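You operate a simulated robot arm through the tools that you are given. There is no shell and no other tool.

You are at the controls of a simulated robot arm. One attempt, no reset.

## Task
Pack the job card's two reels from the teal tray in the tall carton and shut it.

It is judged by the outcome, as a careful person would: the job done as asked, and still so three seconds after it is handed in. It fails if anything else is knocked over, pushed out of place, dropped, spilled or broken.

## Robot
A 7-joint arm with a four-finger gripper, fixed in place. Base frame: the origin is on the floor under the middle of its stand, x ahead of it, y to its left, z up. Units: mm, rad, N and s.
It reaches about 1223 mm from its shoulder. Its first joint turns from -1.204 to 3.002 rad. Payload 3.67 kg.
The tool frame sits at the grasp point between the pads (the TCP): z along the fingers, y along the line on which they close. The tips reach 28 mm beyond it. The gripper opens to 112 mm; its body begins 73 mm behind the TCP.
Orientation is that of the tool frame in the base frame, as [roll, pitch, yaw] about the fixed x, y, z axes, in that order (R = Rz(yaw) Ry(pitch) Rx(roll)). With the fingers straight down and closing along the base's y, the tool's x points along the base's -x, its y along +y and its z along -z.

## Interface
- The arm moves only by the tool jog_arm. Its argument "moves" is text: rows parted by semicolons, each of 7 numbers parted by spaces: the opening, from 0 (shut) to 1 (fully open), then the shift along the tool's x, y, z in units of 150 mm (1.0 is 150 mm), then the turn, a rotation vector about the tool's x, y, z in units of 90 degrees (1.0 is 90 degrees). In form: claw x y z ax ay az; .... A call has 1 to 20 rows; each row is the pose to reach, as a shift and turn from the pose commanded when the call began, along the tool's axes at that moment. A call with a number of a shift or a turn outside -1 to 1 is refused whole. A row lasts 0.2 s, in which the tool goes at most 50 mm and 0.15 rad; a call with a longer step from one row to the next is refused whole, and so is a gripper value outside its range. Where a pose cannot be reached the arm comes as near as it can. A force on the tool above 40 N (or 10 N above the force at the start of the call, whichever is more), or a blocked arm, ends the call early, and 0.2 s more pass. Each finger travels about 102.5 mm/s and halts on what it meets, pressing with about 36 N; the grip force reading is that of the motor and also rises with nothing between the fingers. The clock runs only during rows and for 0.2 s after the last one: add rows that repeat a pose to give the fingers time. The reply holds the time, the measured pose of the TCP, the force on the tool along the base axes, the opening and the grip force, in the units named above and with some noise, with the torque about the TCP (base axes, N m) and any sound that the robot's microphone picked up, and new pictures: "views" is both (left out), scene, wrist or none.
- Cameras (640 x 400 px; columns grow to the right, rows downward): "scene" is fixed at [48.7, 658.2, 1552.5]; the picture's right is [-0.83, -0.56, 0.00], its down [-0.25, 0.38, -0.89] and it looks along [0.50, -0.74, -0.45] (base axes); focal length 308 px, centre (320, 200). "wrist" rides on the gripper at [60, -18, -104] in the tool frame; the picture's right is [0.29, 0.96, 0.00], its down [-0.80, 0.24, -0.55] and it looks along [-0.53, 0.16, 0.83] (tool axes); focal length 234 px, centre (320, 200). There is no depth. A picture from a camera that has moved, and an enlarged one, comes with that camera's place and axes in the base frame and with its lens. The place of the scene camera against the robot may be out by one fixed shift of up to 18 mm in any direction.
- raise_lower(by): slides the trunk up (or, below 0, down) by that many mm; the arm rides with it, the base frame stays. It gives what a move gives, with no picture.
- zoom(camera, box): a new picture of the part [left, top, right, bottom] of that camera's present view, enlarged. It takes no simulated time.
- finish_job(): hands the job in; it is judged then, once.

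Nothing tells you positions but the pictures and the camera data. Unless the task says otherwise, let go and move clear before handing in.

The tools are called after ">>>" by a JSON object that holds its "api" and its "payload". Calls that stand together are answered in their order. jog_arm: Moves the arm, as the interface text tells. Its arguments: {"type":"object","properties":{"moves":{"type":"string"},"views":{"type":"string","enum":["both","scene","wrist","none"]}},"required":["moves"]} The other tools are called the same way: raise_lower (by) moves the trunk up or down; zoom (camera, box) takes an enlarged picture of a part of a camera's view; finish_job () hands the job in.

At the start:

```text
t: 0.0
tcp_pos: [628.3, -617.3, 1230.4]
ee_rot: [3.14, -0.001, 3.141]
wrist_force: [-0.2, 0.1, 0.1]
wrist_torque: [0.02, 0.01, 0.03]
width: 111.9
gripper_force: 0.1
trunk travel left (down, up): [-675.0, 165.0]
```

scene: 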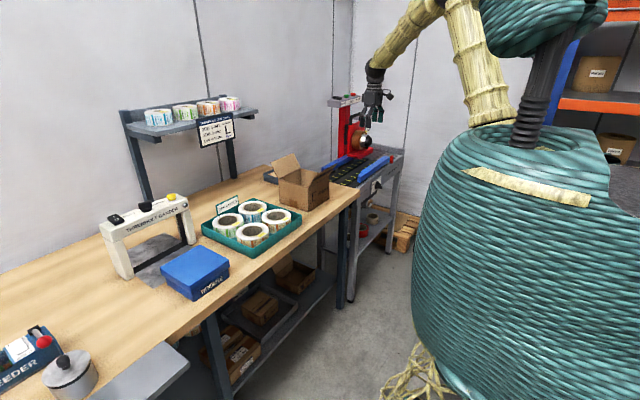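
wrist: 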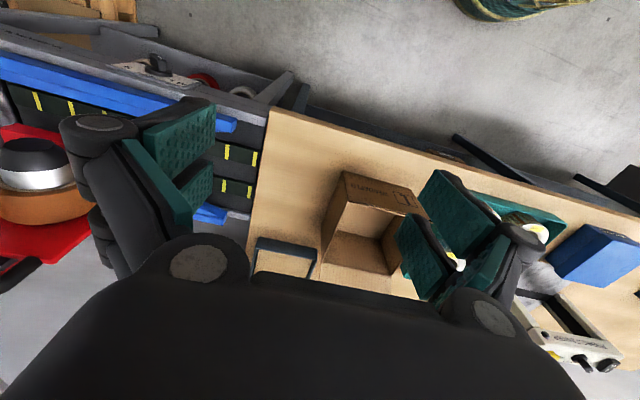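

I see a workbench with a teal tray holding four reels, an open tall carton, a job card on a shelf, and a carton sealer conveyor to the right. I'll zoom in to read the card and the reel labels first.

>>> {"api": "zoom", "payload": {"camera": "scene", "box": [185, 105, 245, 150]}}

>>> {"api": "zoom", "payload": {"camera": "scene", "box": [195, 185, 305, 260]}}

>>> {"api": "zoom", "payload": {"camera": "scene", "box": [255, 140, 345, 215]}}

>>> {"api": "zoom", "payload": {"camera": "wrist", "box": [240, 150, 640, 400]}}

```text
8.89 times, centred on (215, 128) of scene
camera zoom: at [48.7, 658.2, 1552.5], right [-0.83, -0.56, 0.0], down [-0.25, 0.38, -0.89], along [0.5, -0.74, -0.45], focal length 2739 px, centre (1253, 844)
```

zoom: 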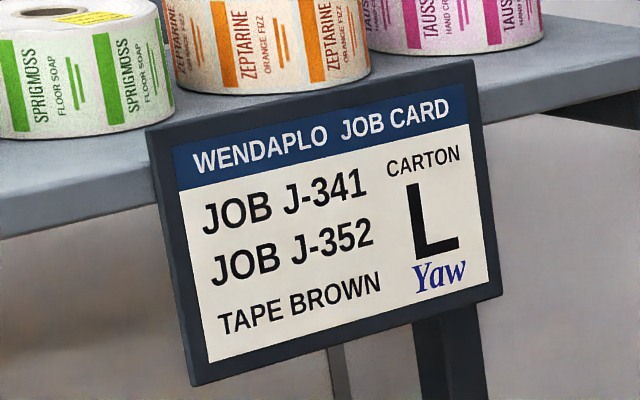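

```text
5.33 times, centred on (250, 222) of scene
camera zoom: at [48.7, 658.2, 1552.5], right [-0.83, -0.56, 0.0], down [-0.25, 0.38, -0.89], along [0.5, -0.74, -0.45], focal length 1643 px, centre (693, 80)
```

zoom: 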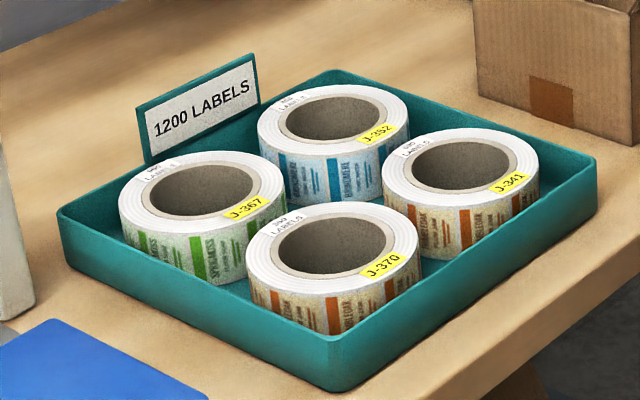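

```text
5.33 times, centred on (300, 178) of scene
camera zoom: at [48.7, 658.2, 1552.5], right [-0.83, -0.56, 0.0], down [-0.25, 0.38, -0.89], along [0.5, -0.74, -0.45], focal length 1643 px, centre (427, 320)
```

zoom: 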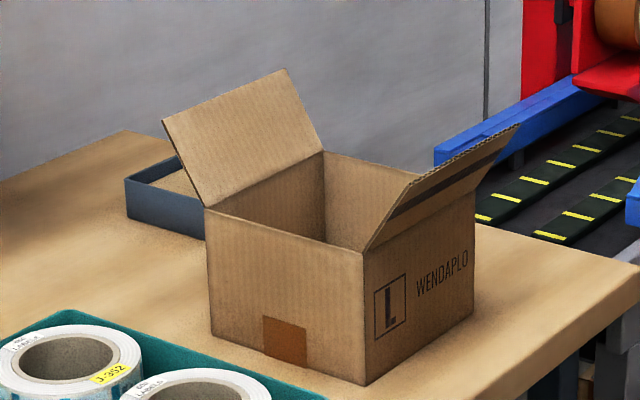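

```text
1.60 times, centred on (440, 275) of wrist
camera zoom: at [569.1, -635.4, 1332.6], right [-0.29, 0.96, 0.0], down [0.8, 0.24, 0.55], along [0.53, 0.16, -0.83], focal length 375 px, centre (128, 80)
```

zoom: 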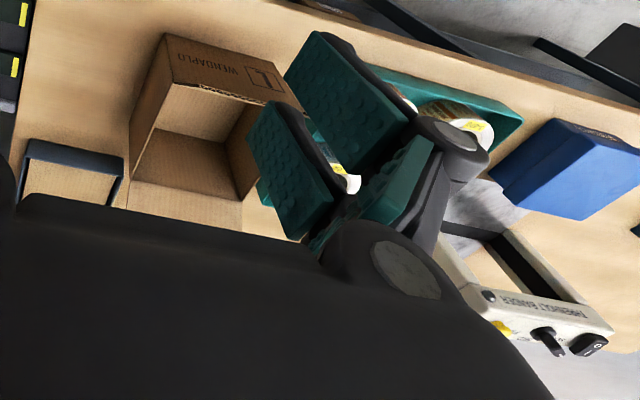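

The card calls for J-341 and J-352 in carton L with brown tape. I'll look more closely at the reels, the carton, and the equipment near the bench before moving.

>>> {"api": "zoom", "payload": {"camera": "scene", "box": [235, 195, 305, 245]}}

>>> {"api": "zoom", "payload": {"camera": "scene", "box": [205, 205, 265, 255]}}

>>> {"api": "zoom", "payload": {"camera": "scene", "box": [310, 80, 420, 210]}}

>>> {"api": "zoom", "payload": {"camera": "scene", "box": [95, 180, 235, 310]}}

>>> {"api": "zoom", "payload": {"camera": "scene", "box": [0, 310, 200, 400]}}

>>> {"api": "zoom", "payload": {"camera": "scene", "box": [120, 85, 260, 150]}}

>>> {"api": "zoom", "payload": {"camera": "scene", "box": [270, 150, 340, 215]}}

```text
8.00 times, centred on (270, 220) of scene
camera zoom: at [48.7, 658.2, 1552.5], right [-0.83, -0.56, 0.0], down [-0.25, 0.38, -0.89], along [0.5, -0.74, -0.45], focal length 2465 px, centre (720, 40)
```

zoom: 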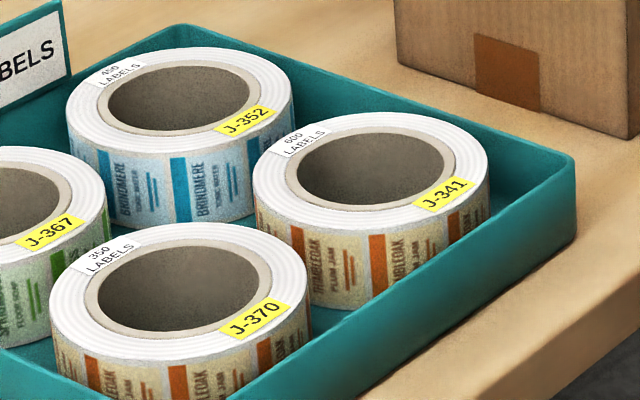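

```text
8.00 times, centred on (235, 230) of scene
camera zoom: at [48.7, 658.2, 1552.5], right [-0.83, -0.56, 0.0], down [-0.25, 0.38, -0.89], along [0.5, -0.74, -0.45], focal length 2465 px, centre (1000, -40)
```

zoom: 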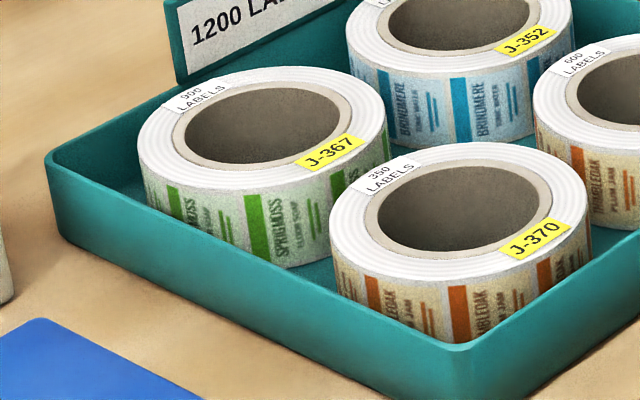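

```text
3.08 times, centred on (365, 145) of scene
camera zoom: at [48.7, 658.2, 1552.5], right [-0.83, -0.56, 0.0], down [-0.25, 0.38, -0.89], along [0.5, -0.74, -0.45], focal length 948 px, centre (182, 369)
```

zoom: 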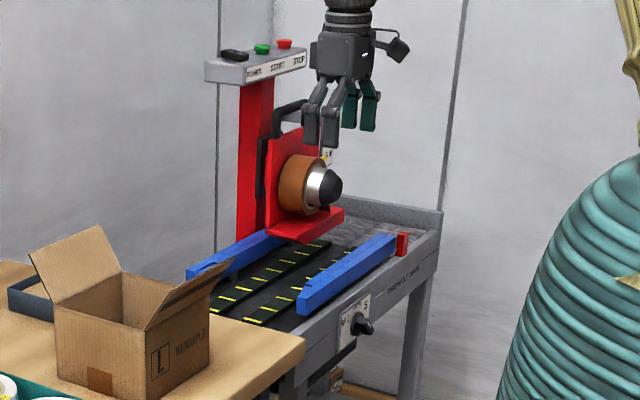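

```text
3.08 times, centred on (165, 245) of scene
camera zoom: at [48.7, 658.2, 1552.5], right [-0.83, -0.56, 0.0], down [-0.25, 0.38, -0.89], along [0.5, -0.74, -0.45], focal length 948 px, centre (797, 62)
```

zoom: 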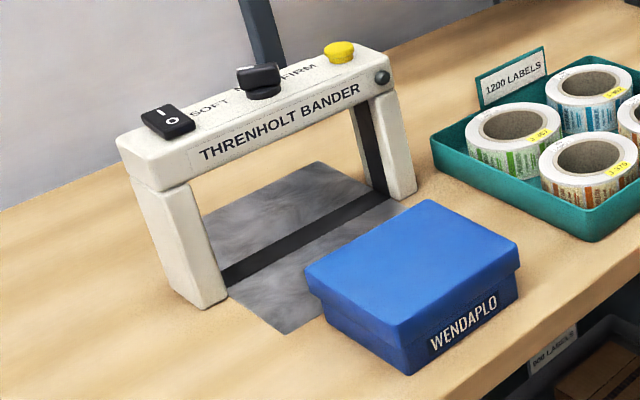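

```text
3.20 times, centred on (100, 355) of scene
camera zoom: at [48.7, 658.2, 1552.5], right [-0.83, -0.56, 0.0], down [-0.25, 0.38, -0.89], along [0.5, -0.74, -0.45], focal length 986 px, centre (1024, -296)
```

zoom: 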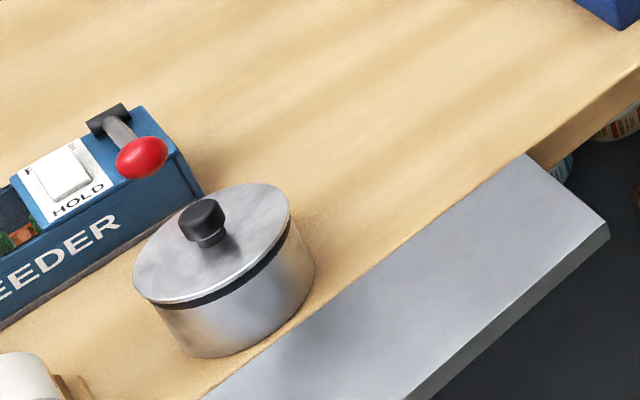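

```text
4.57 times, centred on (190, 118) of scene
camera zoom: at [48.7, 658.2, 1552.5], right [-0.83, -0.56, 0.0], down [-0.25, 0.38, -0.89], along [0.5, -0.74, -0.45], focal length 1408 px, centre (914, 577)
```

zoom: 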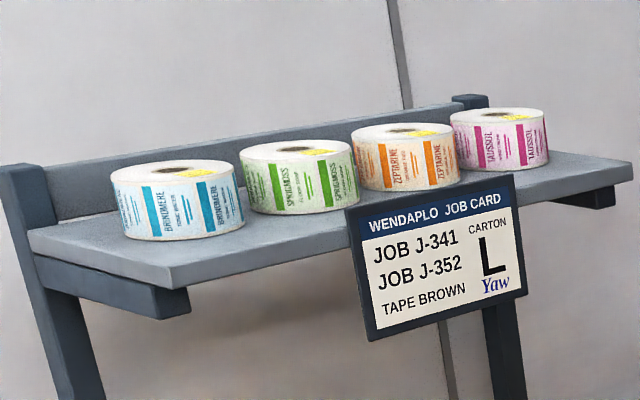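

```text
6.15 times, centred on (305, 182) of scene
camera zoom: at [48.7, 658.2, 1552.5], right [-0.83, -0.56, 0.0], down [-0.25, 0.38, -0.89], along [0.5, -0.74, -0.45], focal length 1896 px, centre (412, 308)
```

zoom: 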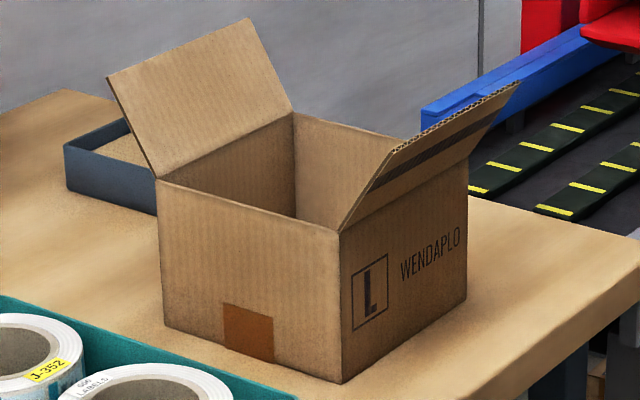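

The tray has J-341 (near the carton, robot side) and J-352 (near the carton, wall side); reels look ~118 mm wide with ~78 mm holes, bench top around z≈890. The carton sits at about x 760–925, y −480…−300, flaps hinged on its x-sides. I'll move the arm over at height to look with the wrist camera.

>>> {"api": "jog_arm", "payload": {"moves": "1 0 0.33 0 0 0 0; 1 0 0.66 0 0 0 0; 1 0 0.99 0 0 0 0", "views": "wrist"}}

```text
t: 0.8
tcp_pos: [627.7, -465.4, 1232.0]
ee_rot: [-3.14, 0.0, -3.141]
wrist_force: [-0.6, 0.8, 0.9]
wrist_torque: [-0.1, 0.01, -0.01]
width: 112.1
gripper_force: 0.0
trunk travel left (down, up): [-675.0, 165.0]
camera wrist: at [567.5, -483.8, 1334.8], right [-0.29, 0.96, 0.0], down [0.8, 0.24, 0.55], along [0.53, 0.16, -0.83], focal length 234 px, centre (320, 200)
```

wrist: 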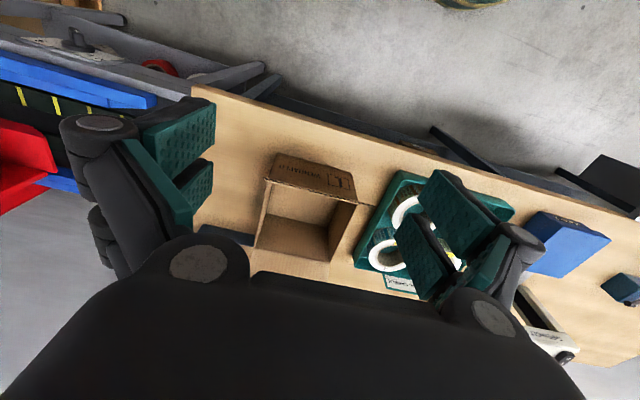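

The wrist view shows the carton between the fingers and the tray to the right. I'll zoom to measure the carton.

>>> {"api": "zoom", "payload": {"camera": "wrist", "box": [190, 130, 430, 280]}}

>>> {"api": "jog_arm", "payload": {"moves": "1 0 0.33 0 0 0 0; 1 0 0.66 0 0 0 0; 1 0 0.99 0 0 0 0", "views": "wrist"}}

```text
2.67 times, centred on (310, 205) of wrist
camera zoom: at [567.5, -483.8, 1334.8], right [-0.29, 0.96, 0.0], down [0.8, 0.24, 0.55], along [0.53, 0.16, -0.83], focal length 624 px, centre (347, 187)
```

zoom: 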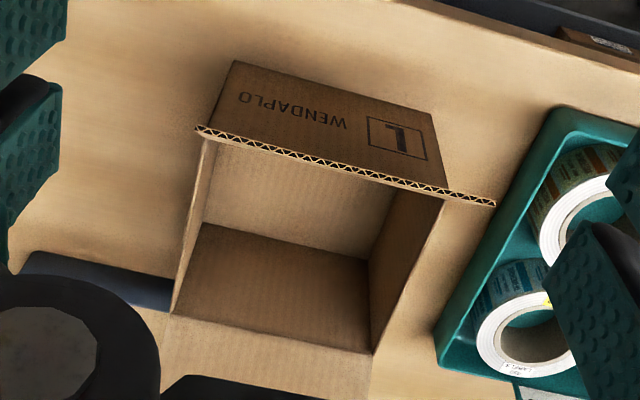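

```text
t: 1.6
tcp_pos: [627.9, -318.6, 1227.9]
ee_rot: [-3.139, 0.001, 3.142]
wrist_force: [0.7, -0.1, -0.3]
wrist_torque: [-0.06, -0.03, -0.03]
width: 112.1
gripper_force: 0.0
trunk travel left (down, up): [-675.0, 165.0]
camera wrist: at [567.9, -336.7, 1332.1], right [-0.29, 0.96, 0.0], down [0.8, 0.24, 0.55], along [0.53, 0.16, -0.83], focal length 234 px, centre (320, 200)
```

wrist: 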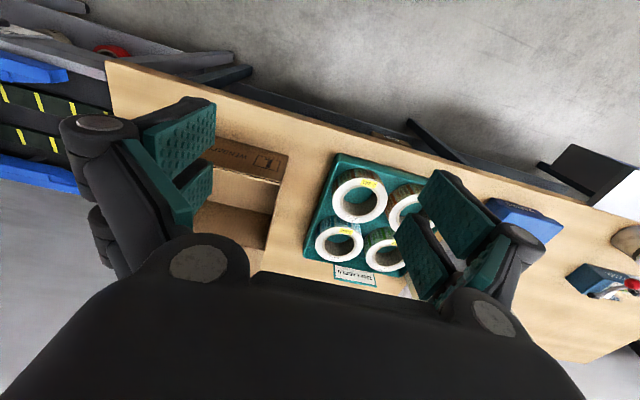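

Now the tray with all four reels is visible. I'll zoom there and move on to another viewpoint for triangulation.

>>> {"api": "zoom", "payload": {"camera": "wrist", "box": [190, 120, 430, 290]}}

>>> {"api": "jog_arm", "payload": {"moves": "1 0 0.33 0 0 0 0; 1 0 0.66 0 0 0 0; 1 0 0.99 0 0 0 0; 1 0 0.99 0 0 0 0", "views": "wrist"}}

>>> {"api": "zoom", "payload": {"camera": "wrist", "box": [190, 120, 430, 290]}}

```text
2.35 times, centred on (310, 205) of wrist
camera zoom: at [567.9, -336.7, 1332.1], right [-0.29, 0.96, 0.0], down [0.8, 0.24, 0.55], along [0.53, 0.16, -0.83], focal length 551 px, centre (344, 188)
```

zoom: 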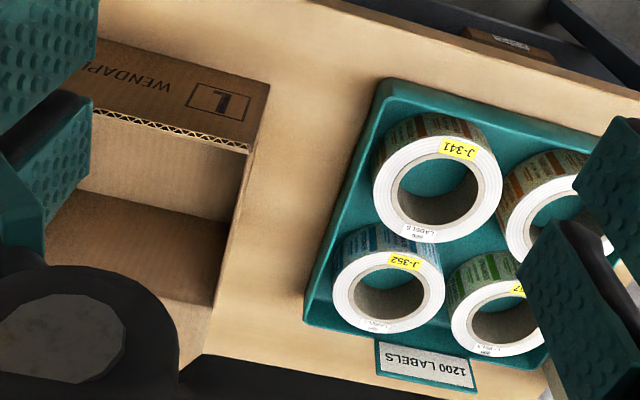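

```text
t: 2.6
tcp_pos: [629.1, -173.5, 1230.8]
ee_rot: [3.139, 0.0, -3.141]
wrist_force: [0.2, 0.7, -0.4]
wrist_torque: [0.01, -0.01, 0.0]
width: 112.1
gripper_force: 0.0
trunk travel left (down, up): [-675.0, 165.0]
camera wrist: at [568.9, -191.7, 1333.7], right [-0.29, 0.96, 0.0], down [0.8, 0.24, 0.55], along [0.53, 0.16, -0.83], focal length 234 px, centre (320, 200)
```

wrist: 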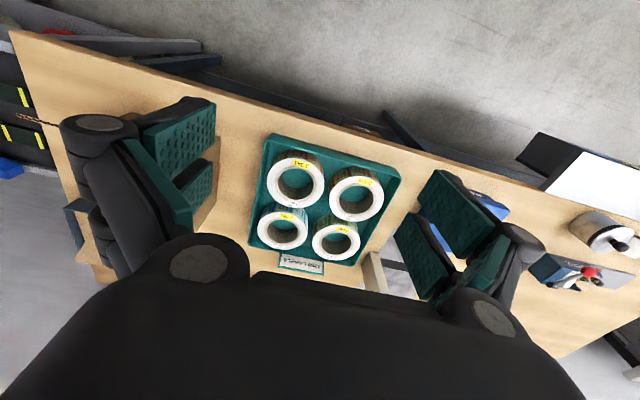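

```text
2.35 times, centred on (310, 205) of wrist
camera zoom: at [568.9, -191.7, 1333.7], right [-0.29, 0.96, 0.0], down [0.8, 0.24, 0.55], along [0.53, 0.16, -0.83], focal length 551 px, centre (344, 188)
```

zoom: 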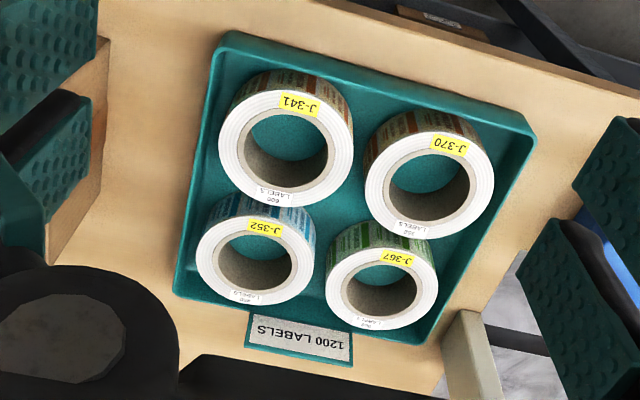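

Triangulating: reel tops at z≈903, J-341 centred near (817,−171), J-352 near (950,−172), outer Ø≈121, hole Ø≈75; carton about x 782–950, y −515…−345, rim z≈976. Next I'll inspect the gripper's finger geometry.

>>> {"api": "zoom", "payload": {"camera": "scene", "box": [230, 20, 430, 160]}}

>>> {"api": "jog_arm", "payload": {"moves": "0 0 0 0 0 0 0; 0 0 0 0 0 0 0; 0 0 0 0 0 0 0; 0 0 0 0 0 0 0", "views": "both"}}

```text
2.86 times, centred on (330, 90) of scene
camera zoom: at [48.7, 658.2, 1552.5], right [-0.83, -0.56, 0.0], down [-0.25, 0.38, -0.89], along [0.5, -0.74, -0.45], focal length 880 px, centre (291, 514)
```

zoom: 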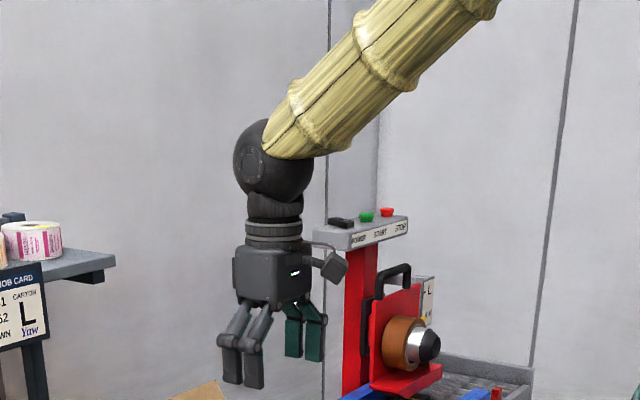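

```text
t: 3.6
tcp_pos: [629.1, -172.9, 1230.3]
ee_rot: [-3.141, -0.001, 3.141]
wrist_force: [-0.3, 0.3, 0.4]
wrist_torque: [-0.02, -0.02, 0.0]
width: 0.1
gripper_force: 35.6
trunk travel left (down, up): [-675.0, 165.0]
camera wrist: at [569.0, -190.8, 1333.9], right [-0.29, 0.96, 0.0], down [0.8, 0.24, 0.55], along [0.53, 0.16, -0.83], focal length 234 px, centre (320, 200)
```

scene: 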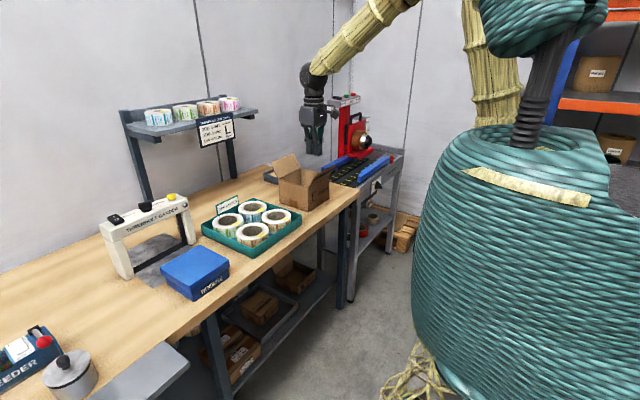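
wrist: 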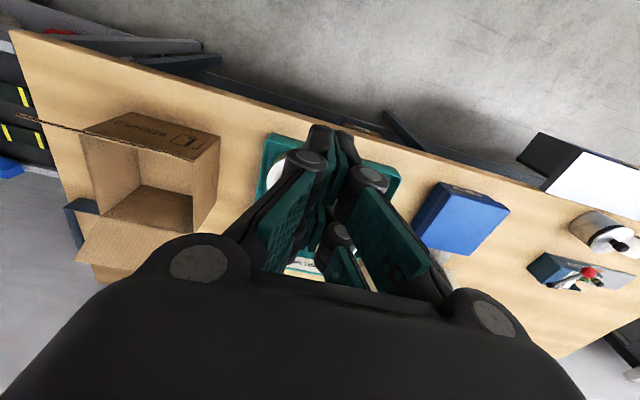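

The fingers are two-link linkages; I'll zoom in on the closed gripper and on the carton's flaps.

>>> {"api": "zoom", "payload": {"camera": "wrist", "box": [230, 100, 460, 310]}}

>>> {"api": "zoom", "payload": {"camera": "wrist", "box": [0, 90, 240, 290]}}

>>> {"api": "zoom", "payload": {"camera": "scene", "box": [285, 55, 355, 165]}}

```text
1.90 times, centred on (345, 205) of wrist
camera zoom: at [569.0, -190.8, 1333.9], right [-0.29, 0.96, 0.0], down [0.8, 0.24, 0.55], along [0.53, 0.16, -0.83], focal length 446 px, centre (272, 190)
```

zoom: 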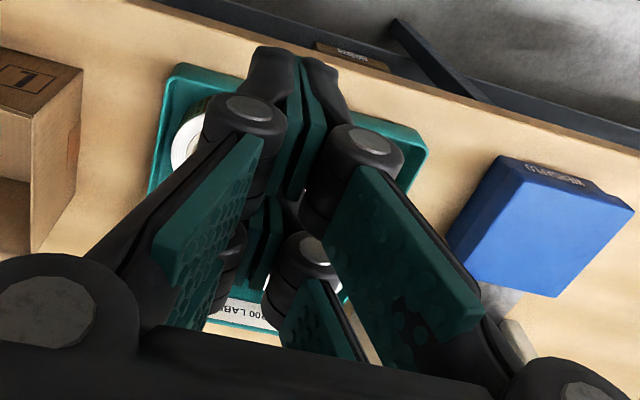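

```text
2.00 times, centred on (120, 190) of wrist
camera zoom: at [569.0, -190.8, 1333.9], right [-0.29, 0.96, 0.0], down [0.8, 0.24, 0.55], along [0.53, 0.16, -0.83], focal length 468 px, centre (720, 220)
```

zoom: 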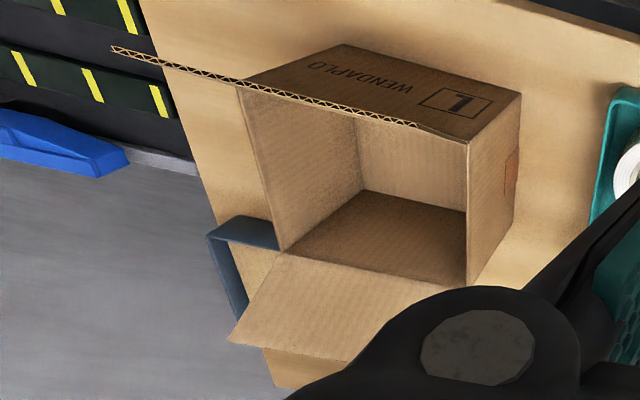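

```text
3.64 times, centred on (320, 110) of scene
camera zoom: at [48.7, 658.2, 1552.5], right [-0.83, -0.56, 0.0], down [-0.25, 0.38, -0.89], along [0.5, -0.74, -0.45], focal length 1120 px, centre (320, 527)
```

zoom: 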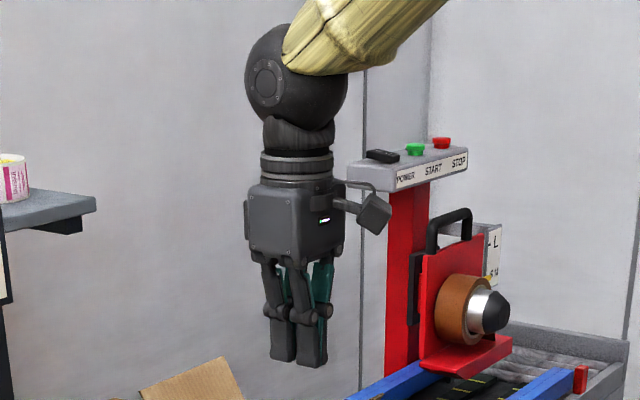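

Each jaw closes to a slim pair of straight distal fingers (about ±24 × ±15 mm at the tips), so I can insert them closed into a reel's hole and open outward to hold it from inside. I'll first go over J-341 for a close look.

>>> {"api": "jog_arm", "payload": {"moves": "0 -0.2 0 0.2 0 0 0; 0 -0.4 0 0.4 0 0 0; 0 -0.6 0 0.6 0 0 0; 0 -0.8 0 0.7 0 0 0; 0 -1 0 0.8 0 0 0; 0 -1 0 0.8 0 0 0", "views": "both"}}

```text
t: 5.0
tcp_pos: [778.0, -174.0, 1113.5]
ee_rot: [-3.141, 0.001, -3.141]
wrist_force: [-1.0, 0.3, 0.4]
wrist_torque: [0.0, -0.03, 0.01]
width: 0.0
gripper_force: 35.5
trunk travel left (down, up): [-675.0, 165.0]
camera wrist: at [717.7, -191.4, 1215.4], right [-0.29, 0.96, 0.0], down [0.8, 0.24, 0.56], along [0.53, 0.16, -0.83], focal length 234 px, centre (320, 200)
```

scene: 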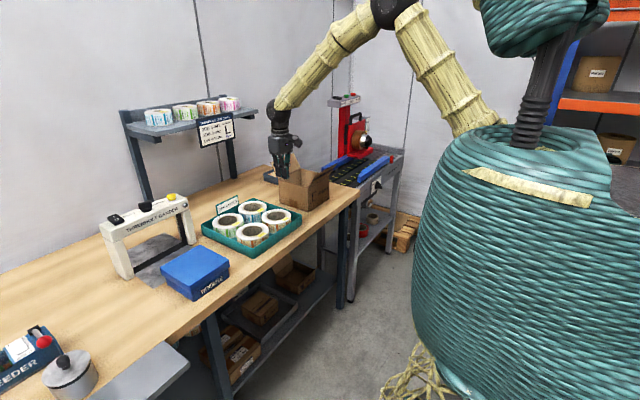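
wrist: 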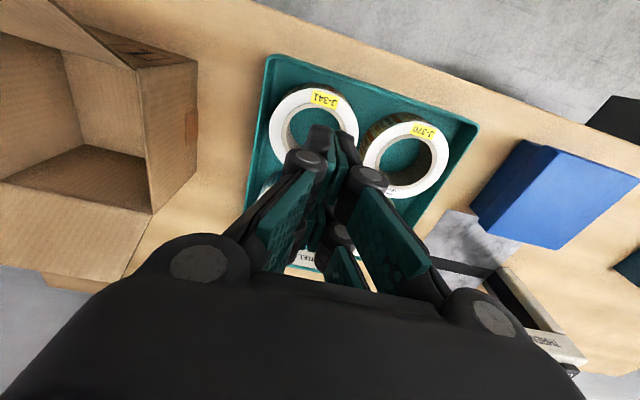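

The gripper is now above and beside J-341. I'll zoom to refine the reel centre and hole size.

>>> {"api": "zoom", "payload": {"camera": "wrist", "box": [235, 50, 475, 210]}}

>>> {"api": "zoom", "payload": {"camera": "scene", "box": [240, 85, 340, 215]}}

```text
2.50 times, centred on (355, 130) of wrist
camera zoom: at [717.7, -191.4, 1215.4], right [-0.29, 0.96, 0.0], down [0.8, 0.24, 0.56], along [0.53, 0.16, -0.83], focal length 585 px, centre (232, 375)
```

zoom: 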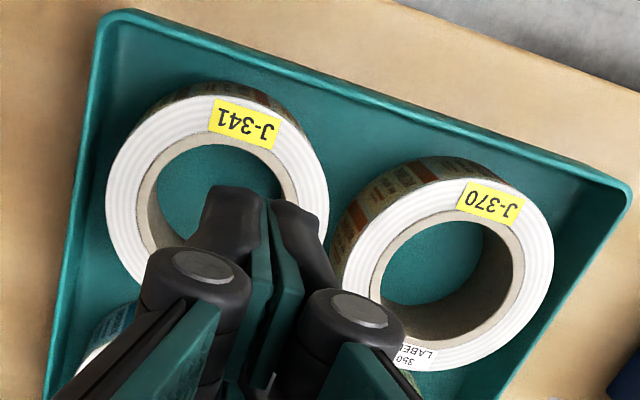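

```text
3.08 times, centred on (290, 150) of scene
camera zoom: at [48.7, 658.2, 1552.5], right [-0.83, -0.56, 0.0], down [-0.25, 0.38, -0.89], along [0.5, -0.74, -0.45], focal length 948 px, centre (412, 354)
```

zoom: 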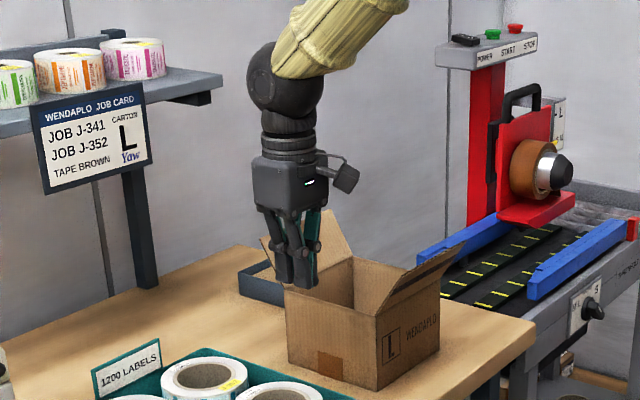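

J-341's centre refines to about (816,−171). I'll move over it and descend to ~30 mm above its top, fingers closed.

>>> {"api": "jog_arm", "payload": {"moves": "0 -0.127 0 0.2 0 0 0; 0 -0.253 0 0.4 0 0 0; 0 -0.253 0 0.7 0 0 0; 0 -0.253 0 0.95 0 0 0; 0 -0.253 0 0.95 0 0 0", "views": "both"}}

>>> {"api": "zoom", "payload": {"camera": "scene", "box": [220, 140, 340, 260]}}

>>> {"api": "zoom", "payload": {"camera": "wrist", "box": [200, 50, 480, 250]}}

```text
t: 6.2
tcp_pos: [816.6, -170.7, 968.1]
ee_rot: [3.14, 0.001, -3.141]
wrist_force: [0.5, -0.4, -0.5]
wrist_torque: [0.02, 0.05, -0.03]
width: 0.0
gripper_force: 35.1
trunk travel left (down, up): [-675.0, 165.0]
camera wrist: at [756.1, -189.8, 1070.7], right [-0.29, 0.96, 0.0], down [0.8, 0.24, 0.55], along [0.53, 0.16, -0.83], focal length 234 px, centre (320, 200)
```

scene: 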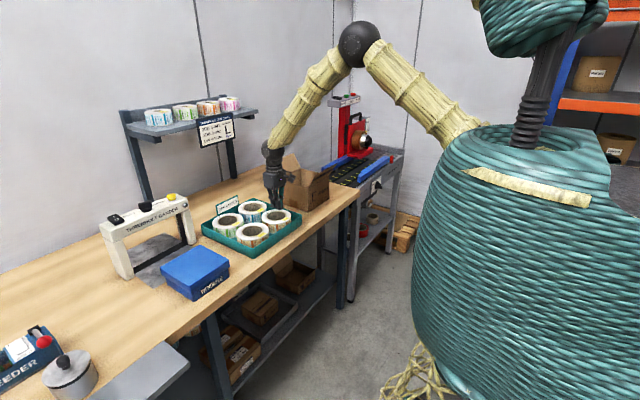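
wrist: 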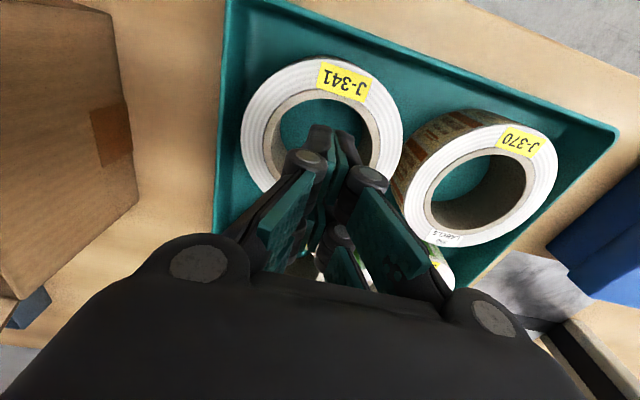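

```text
3.33 times, centred on (280, 200) of scene
camera zoom: at [48.7, 658.2, 1552.5], right [-0.83, -0.56, 0.0], down [-0.25, 0.38, -0.89], along [0.5, -0.74, -0.45], focal length 1027 px, centre (453, 200)
```

zoom: 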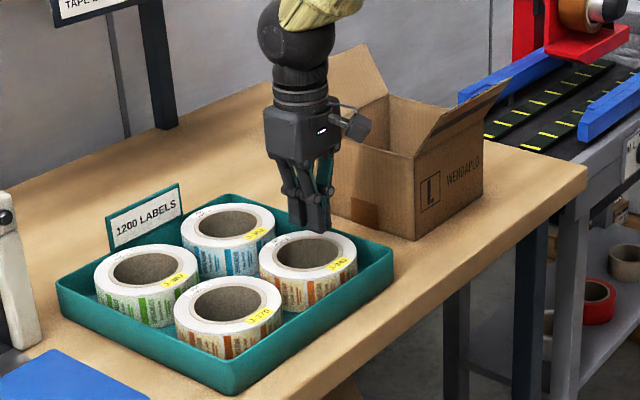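

```text
2.00 times, centred on (340, 150) of wrist
camera zoom: at [756.1, -189.8, 1070.7], right [-0.29, 0.96, 0.0], down [0.8, 0.24, 0.55], along [0.53, 0.16, -0.83], focal length 468 px, centre (280, 300)
```

zoom: 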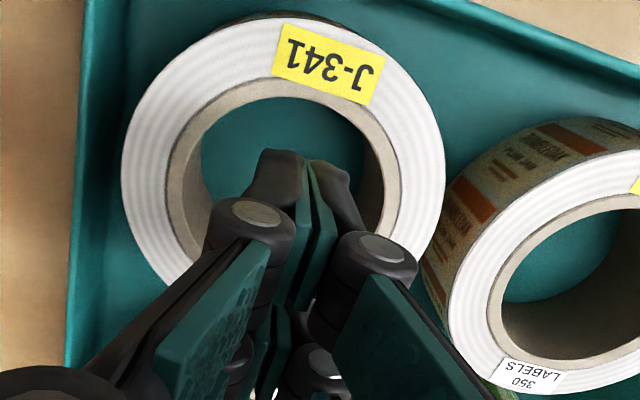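

The gripper is centred on J-341's hole. I'll lower the closed fingers into the hole (tips ~33 mm below the reel's top).

>>> {"api": "jog_arm", "payload": {"moves": "0 0 0 0.12 0 0 0; 0 0 0 0.24 0 0 0; 0 0 0 0.36 0 0 0; 0 0 0 0.46 0 0 0; 0 0 0 0.46 0 0 0", "views": "both"}}

>>> {"api": "zoom", "payload": {"camera": "wrist", "box": [160, 0, 480, 250]}}

>>> {"api": "zoom", "payload": {"camera": "scene", "box": [240, 140, 330, 250]}}

```text
t: 7.4
tcp_pos: [816.4, -171.8, 899.1]
ee_rot: [-3.141, 0.001, 3.141]
wrist_force: [0.0, 0.4, 0.5]
wrist_torque: [0.0, -0.02, 0.0]
width: 0.0
gripper_force: 35.8
trunk travel left (down, up): [-675.0, 165.0]
camera wrist: at [756.7, -189.6, 1002.1], right [-0.29, 0.96, 0.0], down [0.8, 0.24, 0.55], along [0.53, 0.16, -0.83], focal length 234 px, centre (320, 200)
```

scene: 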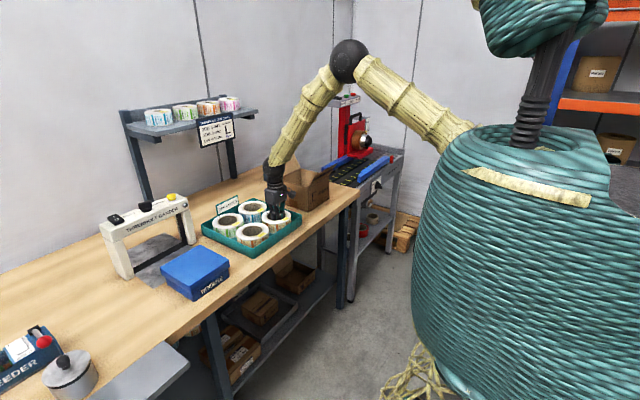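
wrist: 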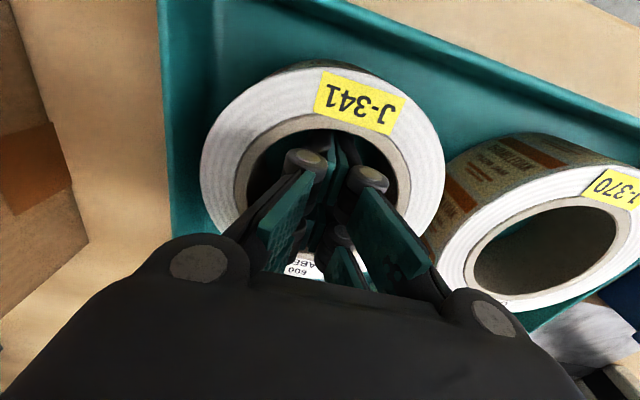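

```text
1.60 times, centred on (320, 125) of wrist
camera zoom: at [756.7, -189.6, 1002.1], right [-0.29, 0.96, 0.0], down [0.8, 0.24, 0.55], along [0.53, 0.16, -0.83], focal length 375 px, centre (320, 320)
```

zoom: 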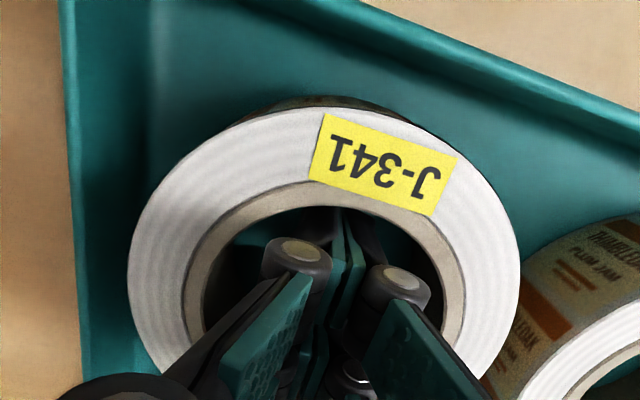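

```text
3.64 times, centred on (285, 195) of scene
camera zoom: at [48.7, 658.2, 1552.5], right [-0.83, -0.56, 0.0], down [-0.25, 0.38, -0.89], along [0.5, -0.74, -0.45], focal length 1120 px, centre (447, 218)
```

zoom: 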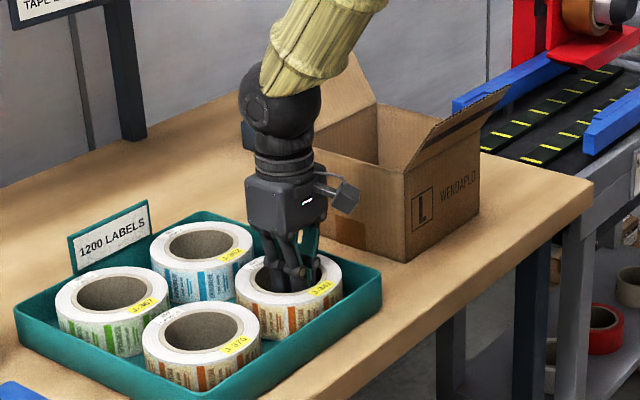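

Fingers are inside the hole with no contact. Now I'll open outward to grip the core and watch where it halts.

>>> {"api": "jog_arm", "payload": {"moves": "0.1 0 0 0 0 0 0; 0.2 0 0 0 0 0 0; 0.3 0 0 0 0 0 0; 0.4 0 0 0 0 0 0; 0.5 0 0 0 0 0 0; 0.5 0 0 0 0 0 0", "views": "wrist"}}

```text
t: 8.8
tcp_pos: [815.8, -170.1, 898.6]
ee_rot: [3.141, 0.0, 3.141]
wrist_force: [0.5, -0.6, -0.4]
wrist_torque: [-0.01, -0.01, 0.05]
width: 34.7
gripper_force: 0.0
trunk travel left (down, up): [-675.0, 165.0]
camera wrist: at [757.0, -189.7, 1002.0], right [-0.29, 0.96, 0.0], down [0.8, 0.24, 0.55], along [0.53, 0.16, -0.83], focal length 234 px, centre (320, 200)
```

wrist: 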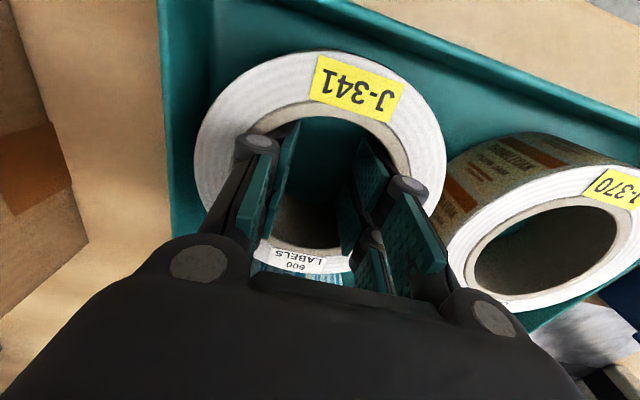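

The fingers halted at 34.7 mm against the core, so the hold is there. I'll test with a small slow lift.

>>> {"api": "jog_arm", "payload": {"moves": "0.5 0 0 -0.03 0 0 0; 0.5 0 0 -0.06 0 0 0; 0.5 0 0 -0.1 0 0 0; 0.5 0 0 -0.14 0 0 0; 0.5 0 0 -0.14 0 0 0", "views": "both"}}

>>> {"api": "zoom", "payload": {"camera": "scene", "box": [240, 140, 330, 250]}}

```text
t: 10.0
tcp_pos: [817.2, -171.0, 918.7]
ee_rot: [-3.141, -0.003, 3.142]
wrist_force: [0.0, -0.4, -3.6]
wrist_torque: [0.01, 0.03, -0.01]
width: 34.8
gripper_force: 0.0
trunk travel left (down, up): [-675.0, 165.0]
camera wrist: at [757.6, -189.7, 1021.8], right [-0.29, 0.96, 0.0], down [0.8, 0.24, 0.55], along [0.53, 0.16, -0.83], focal length 234 px, centre (320, 200)
```

scene: 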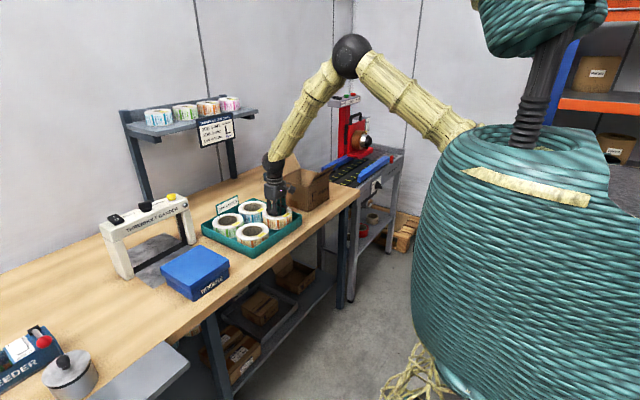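
wrist: 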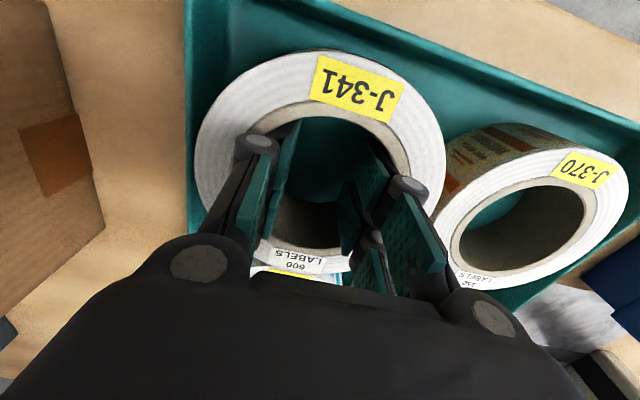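

```text
3.64 times, centred on (285, 195) of scene
camera zoom: at [48.7, 658.2, 1552.5], right [-0.83, -0.56, 0.0], down [-0.25, 0.38, -0.89], along [0.5, -0.74, -0.45], focal length 1120 px, centre (447, 218)
```

zoom: 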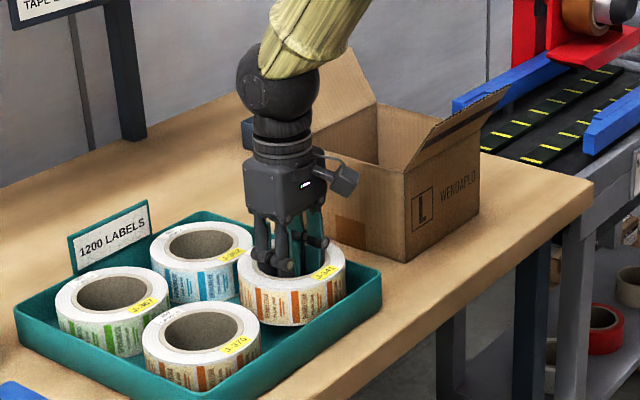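

J-341 is held (about 0.37 kg) and lifted cleanly. I'll raise it to clear the carton rim and then take it toward the carton.

>>> {"api": "jog_arm", "payload": {"moves": "0.5 0 0 -0.15 0 0 0; 0.5 0 0 -0.4 0 0 0; 0.5 0 0 -0.7 0 0 0; 0.5 0 0 -0.95 0 0 0; 0.5 0 0 -1 0 0 0; 0.5 0 0 -1 0 0 0", "views": "wrist"}}

>>> {"api": "jog_arm", "payload": {"moves": "0.5 -0.05 -0.15 0 0 0 0; 0.5 -0.1 -0.4 0 0 0 0; 0.5 -0.2 -0.65 0 0 0 0; 0.5 -0.3 -0.9 0 0 0 0; 0.5 -0.33 -0.9 0 0 0 0; 0.5 -0.33 -0.9 0 0 0 0", "views": "both"}}

```text
t: 11.4
tcp_pos: [817.7, -172.1, 1068.5]
ee_rot: [3.141, 0.001, -3.14]
wrist_force: [-0.8, 0.0, -3.2]
wrist_torque: [0.0, 0.01, -0.01]
width: 35.0
gripper_force: 0.1
trunk travel left (down, up): [-675.0, 165.0]
camera wrist: at [757.7, -188.9, 1172.0], right [-0.29, 0.96, 0.0], down [0.8, 0.24, 0.55], along [0.53, 0.16, -0.83], focal length 234 px, centre (320, 200)
```

wrist: 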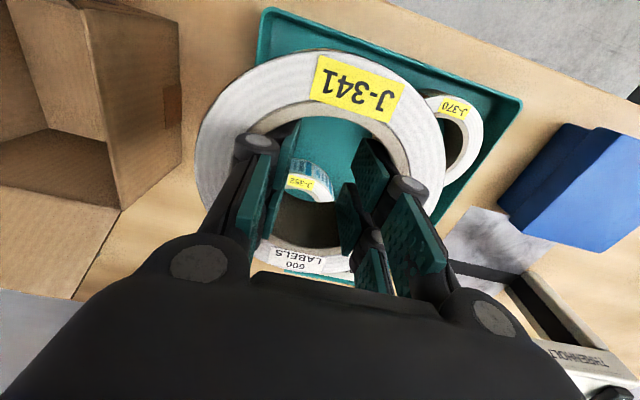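

```text
t: 12.8
tcp_pos: [867.1, -308.0, 1067.4]
ee_rot: [3.139, -0.001, 3.14]
wrist_force: [-0.3, -0.6, -3.2]
wrist_torque: [0.02, 0.01, -0.01]
width: 35.2
gripper_force: 0.1
trunk travel left (down, up): [-675.0, 165.0]
camera wrist: at [806.7, -326.1, 1170.7], right [-0.29, 0.96, 0.0], down [0.8, 0.24, 0.55], along [0.53, 0.16, -0.83], focal length 234 px, centre (320, 200)
```

scene: 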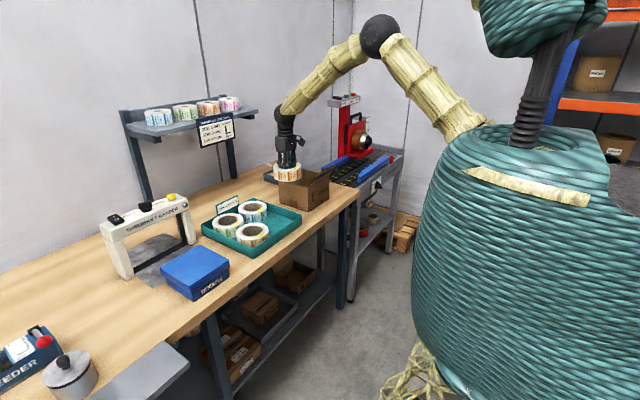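
wrist: 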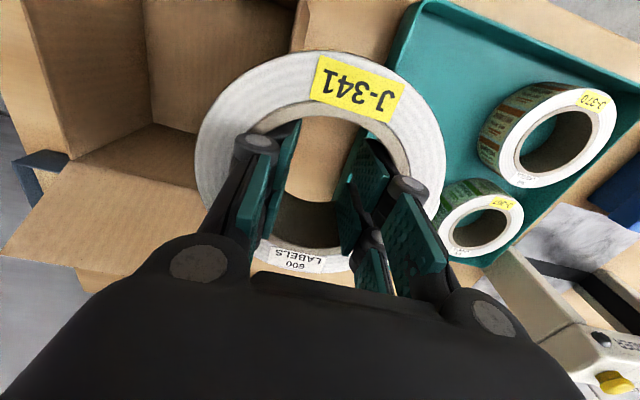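

J-341 is still securely held, now beside the carton. I'll zoom to refine the carton's walls before entering.

>>> {"api": "zoom", "payload": {"camera": "wrist", "box": [0, 0, 320, 280]}}

>>> {"api": "zoom", "payload": {"camera": "scene", "box": [250, 130, 350, 220]}}

```text
1.43 times, centred on (160, 140) of wrist
camera zoom: at [806.7, -326.1, 1170.7], right [-0.29, 0.96, 0.0], down [0.8, 0.24, 0.55], along [0.53, 0.16, -0.83], focal length 334 px, centre (549, 286)
```

zoom: 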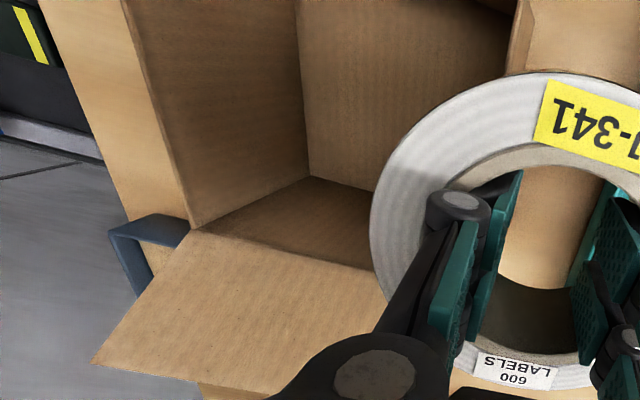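

```text
4.44 times, centred on (300, 175) of scene
camera zoom: at [48.7, 658.2, 1552.5], right [-0.83, -0.56, 0.0], down [-0.25, 0.38, -0.89], along [0.5, -0.74, -0.45], focal length 1369 px, centre (409, 311)
```

zoom: 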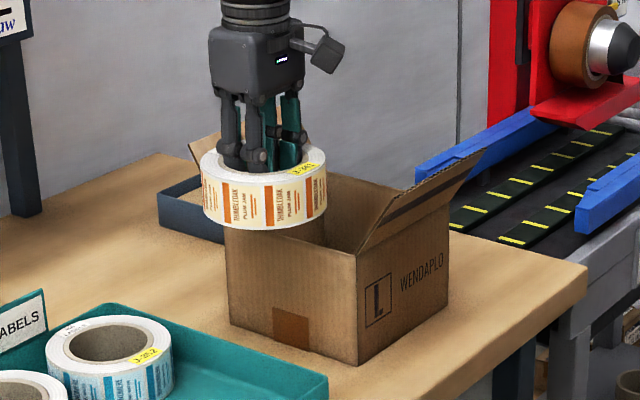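

Carton interior refined: x≈784–954, y≈−517…−343, so I target its centre (868,−430). I'll move over it while turning the wrist 28° so the wrist camera points to the carton's corner, clear of the rim.

>>> {"api": "jog_arm", "payload": {"moves": "0.5 0 -0.15 0 0 0 -0.06; 0.5 0 -0.35 0 0 0 -0.14; 0.5 0 -0.55 0 0 0 -0.22; 0.5 0 -0.72 0 0 0 -0.29; 0.5 0 -0.813 0 0 0 -0.314; 0.5 0 -0.813 0 0 0 -0.314", "views": "both"}}

>>> {"api": "zoom", "payload": {"camera": "scene", "box": [250, 100, 350, 220]}}

```text
t: 14.2
tcp_pos: [867.0, -429.3, 1067.2]
ee_rot: [-3.14, 0.001, -2.646]
wrist_force: [-0.8, -0.5, -3.3]
wrist_torque: [0.0, -0.01, 0.03]
width: 35.0
gripper_force: 0.0
trunk travel left (down, up): [-675.0, 165.0]
camera wrist: at [822.5, -474.1, 1171.1], right [-0.71, 0.71, 0.0], down [0.59, 0.59, 0.55], along [0.39, 0.39, -0.83], focal length 234 px, centre (320, 200)
```

scene: 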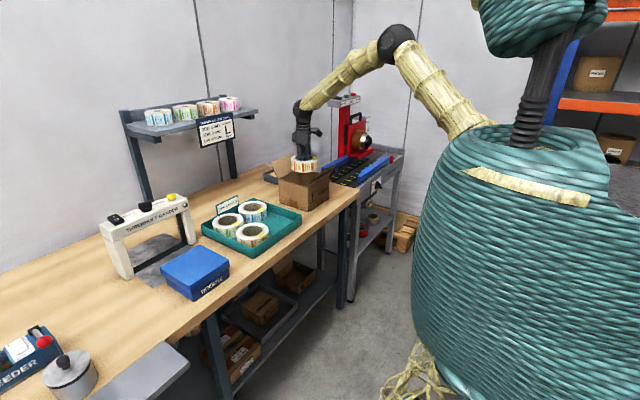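
wrist: 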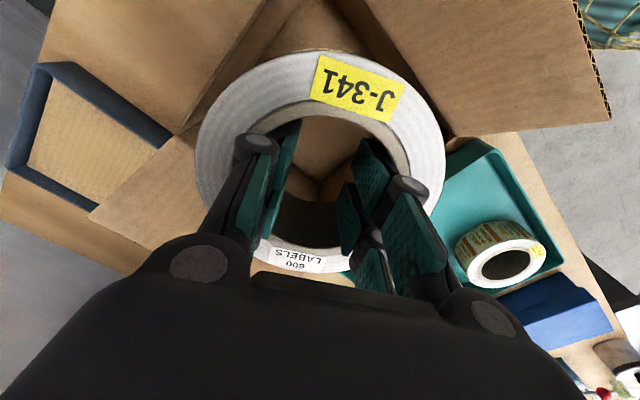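

```text
3.33 times, centred on (300, 160) of scene
camera zoom: at [48.7, 658.2, 1552.5], right [-0.83, -0.56, 0.0], down [-0.25, 0.38, -0.89], along [0.5, -0.74, -0.45], focal length 1027 px, centre (387, 333)
```

zoom: 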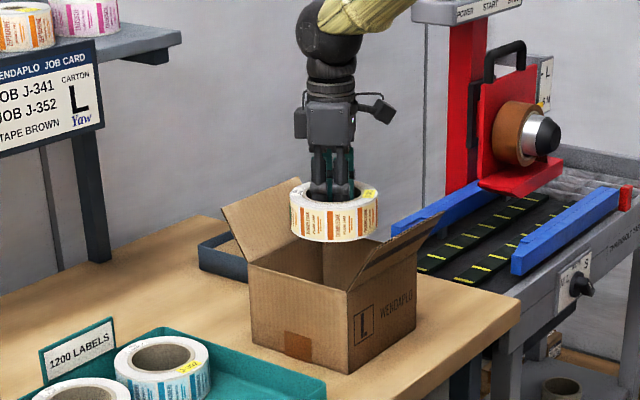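

The reel is centred over the opening. I'll lower it into the carton to ~15 mm above the floor.

>>> {"api": "jog_arm", "payload": {"moves": "0.5 0 0 0.15 0 0 0; 0.5 0 0 0.35 0 0 0; 0.5 0 0 0.55 0 0 0; 0.5 0 0 0.75 0 0 0; 0.5 0 0 0.9 0 0 0; 0.5 0 0 1 0 0 0; 0.5 0 0 1 0 0 0", "views": "both"}}

>>> {"api": "zoom", "payload": {"camera": "scene", "box": [250, 100, 350, 220]}}

```text
t: 15.8
tcp_pos: [865.9, -428.1, 919.0]
ee_rot: [3.14, 0.0, -2.648]
wrist_force: [0.5, 0.3, -2.5]
wrist_torque: [-0.01, 0.0, -0.02]
width: 35.3
gripper_force: 0.1
trunk travel left (down, up): [-675.0, 165.0]
camera wrist: at [821.5, -472.7, 1022.4], right [-0.71, 0.71, 0.0], down [0.59, 0.59, 0.55], along [0.39, 0.39, -0.83], focal length 234 px, centre (320, 200)
```

scene: 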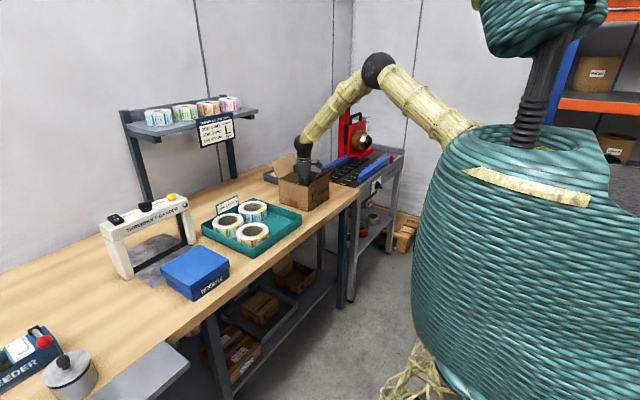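
wrist: 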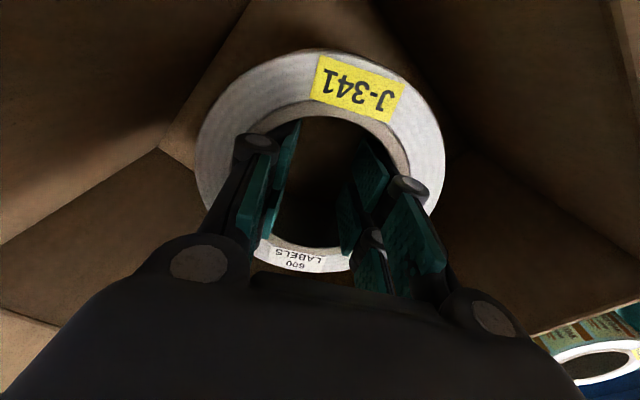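

```text
3.33 times, centred on (300, 160) of scene
camera zoom: at [48.7, 658.2, 1552.5], right [-0.83, -0.56, 0.0], down [-0.25, 0.38, -0.89], along [0.5, -0.74, -0.45], focal length 1027 px, centre (387, 333)
```

zoom: 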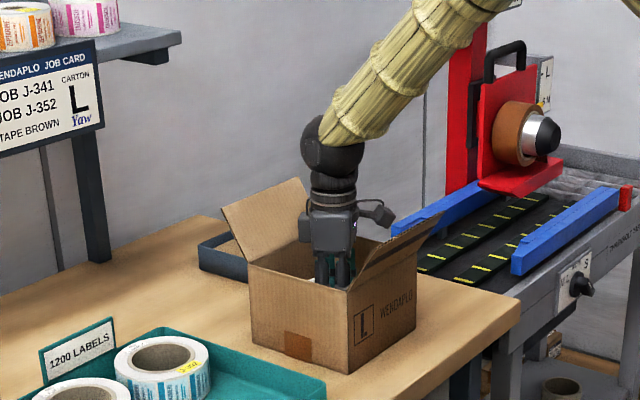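

It's inside with no contact. I'll ease down the last millimetres, watching the vertical force for touchdown.

>>> {"api": "jog_arm", "payload": {"moves": "0.5 0 0 0.04 0 0 0; 0.5 0 0 0.08 0 0 0; 0.5 0 0 0.1 0 0 0; 0.5 0 0 0.1 0 0 0", "views": "none"}}

>>> {"api": "jog_arm", "payload": {"moves": "0.5 0 0 0.01 0 0 0; 0.5 0 0 0.02 0 0 0; 0.5 0 0 0.02 0 0 0", "views": "none"}}

```text
t: 16.8
tcp_pos: [865.3, -428.5, 903.7]
ee_rot: [3.139, 0.001, -2.647]
wrist_force: [-0.8, -0.4, -1.6]
wrist_torque: [0.01, -0.01, 0.0]
width: 35.3
gripper_force: 0.0
trunk travel left (down, up): [-675.0, 165.0]
```

```text
t: 17.6
tcp_pos: [866.1, -430.2, 900.7]
ee_rot: [3.14, 0.0, -2.647]
wrist_force: [0.7, 0.4, -2.7]
wrist_torque: [-0.01, -0.02, 0.01]
width: 35.3
gripper_force: 0.0
trunk travel left (down, up): [-675.0, 165.0]
```

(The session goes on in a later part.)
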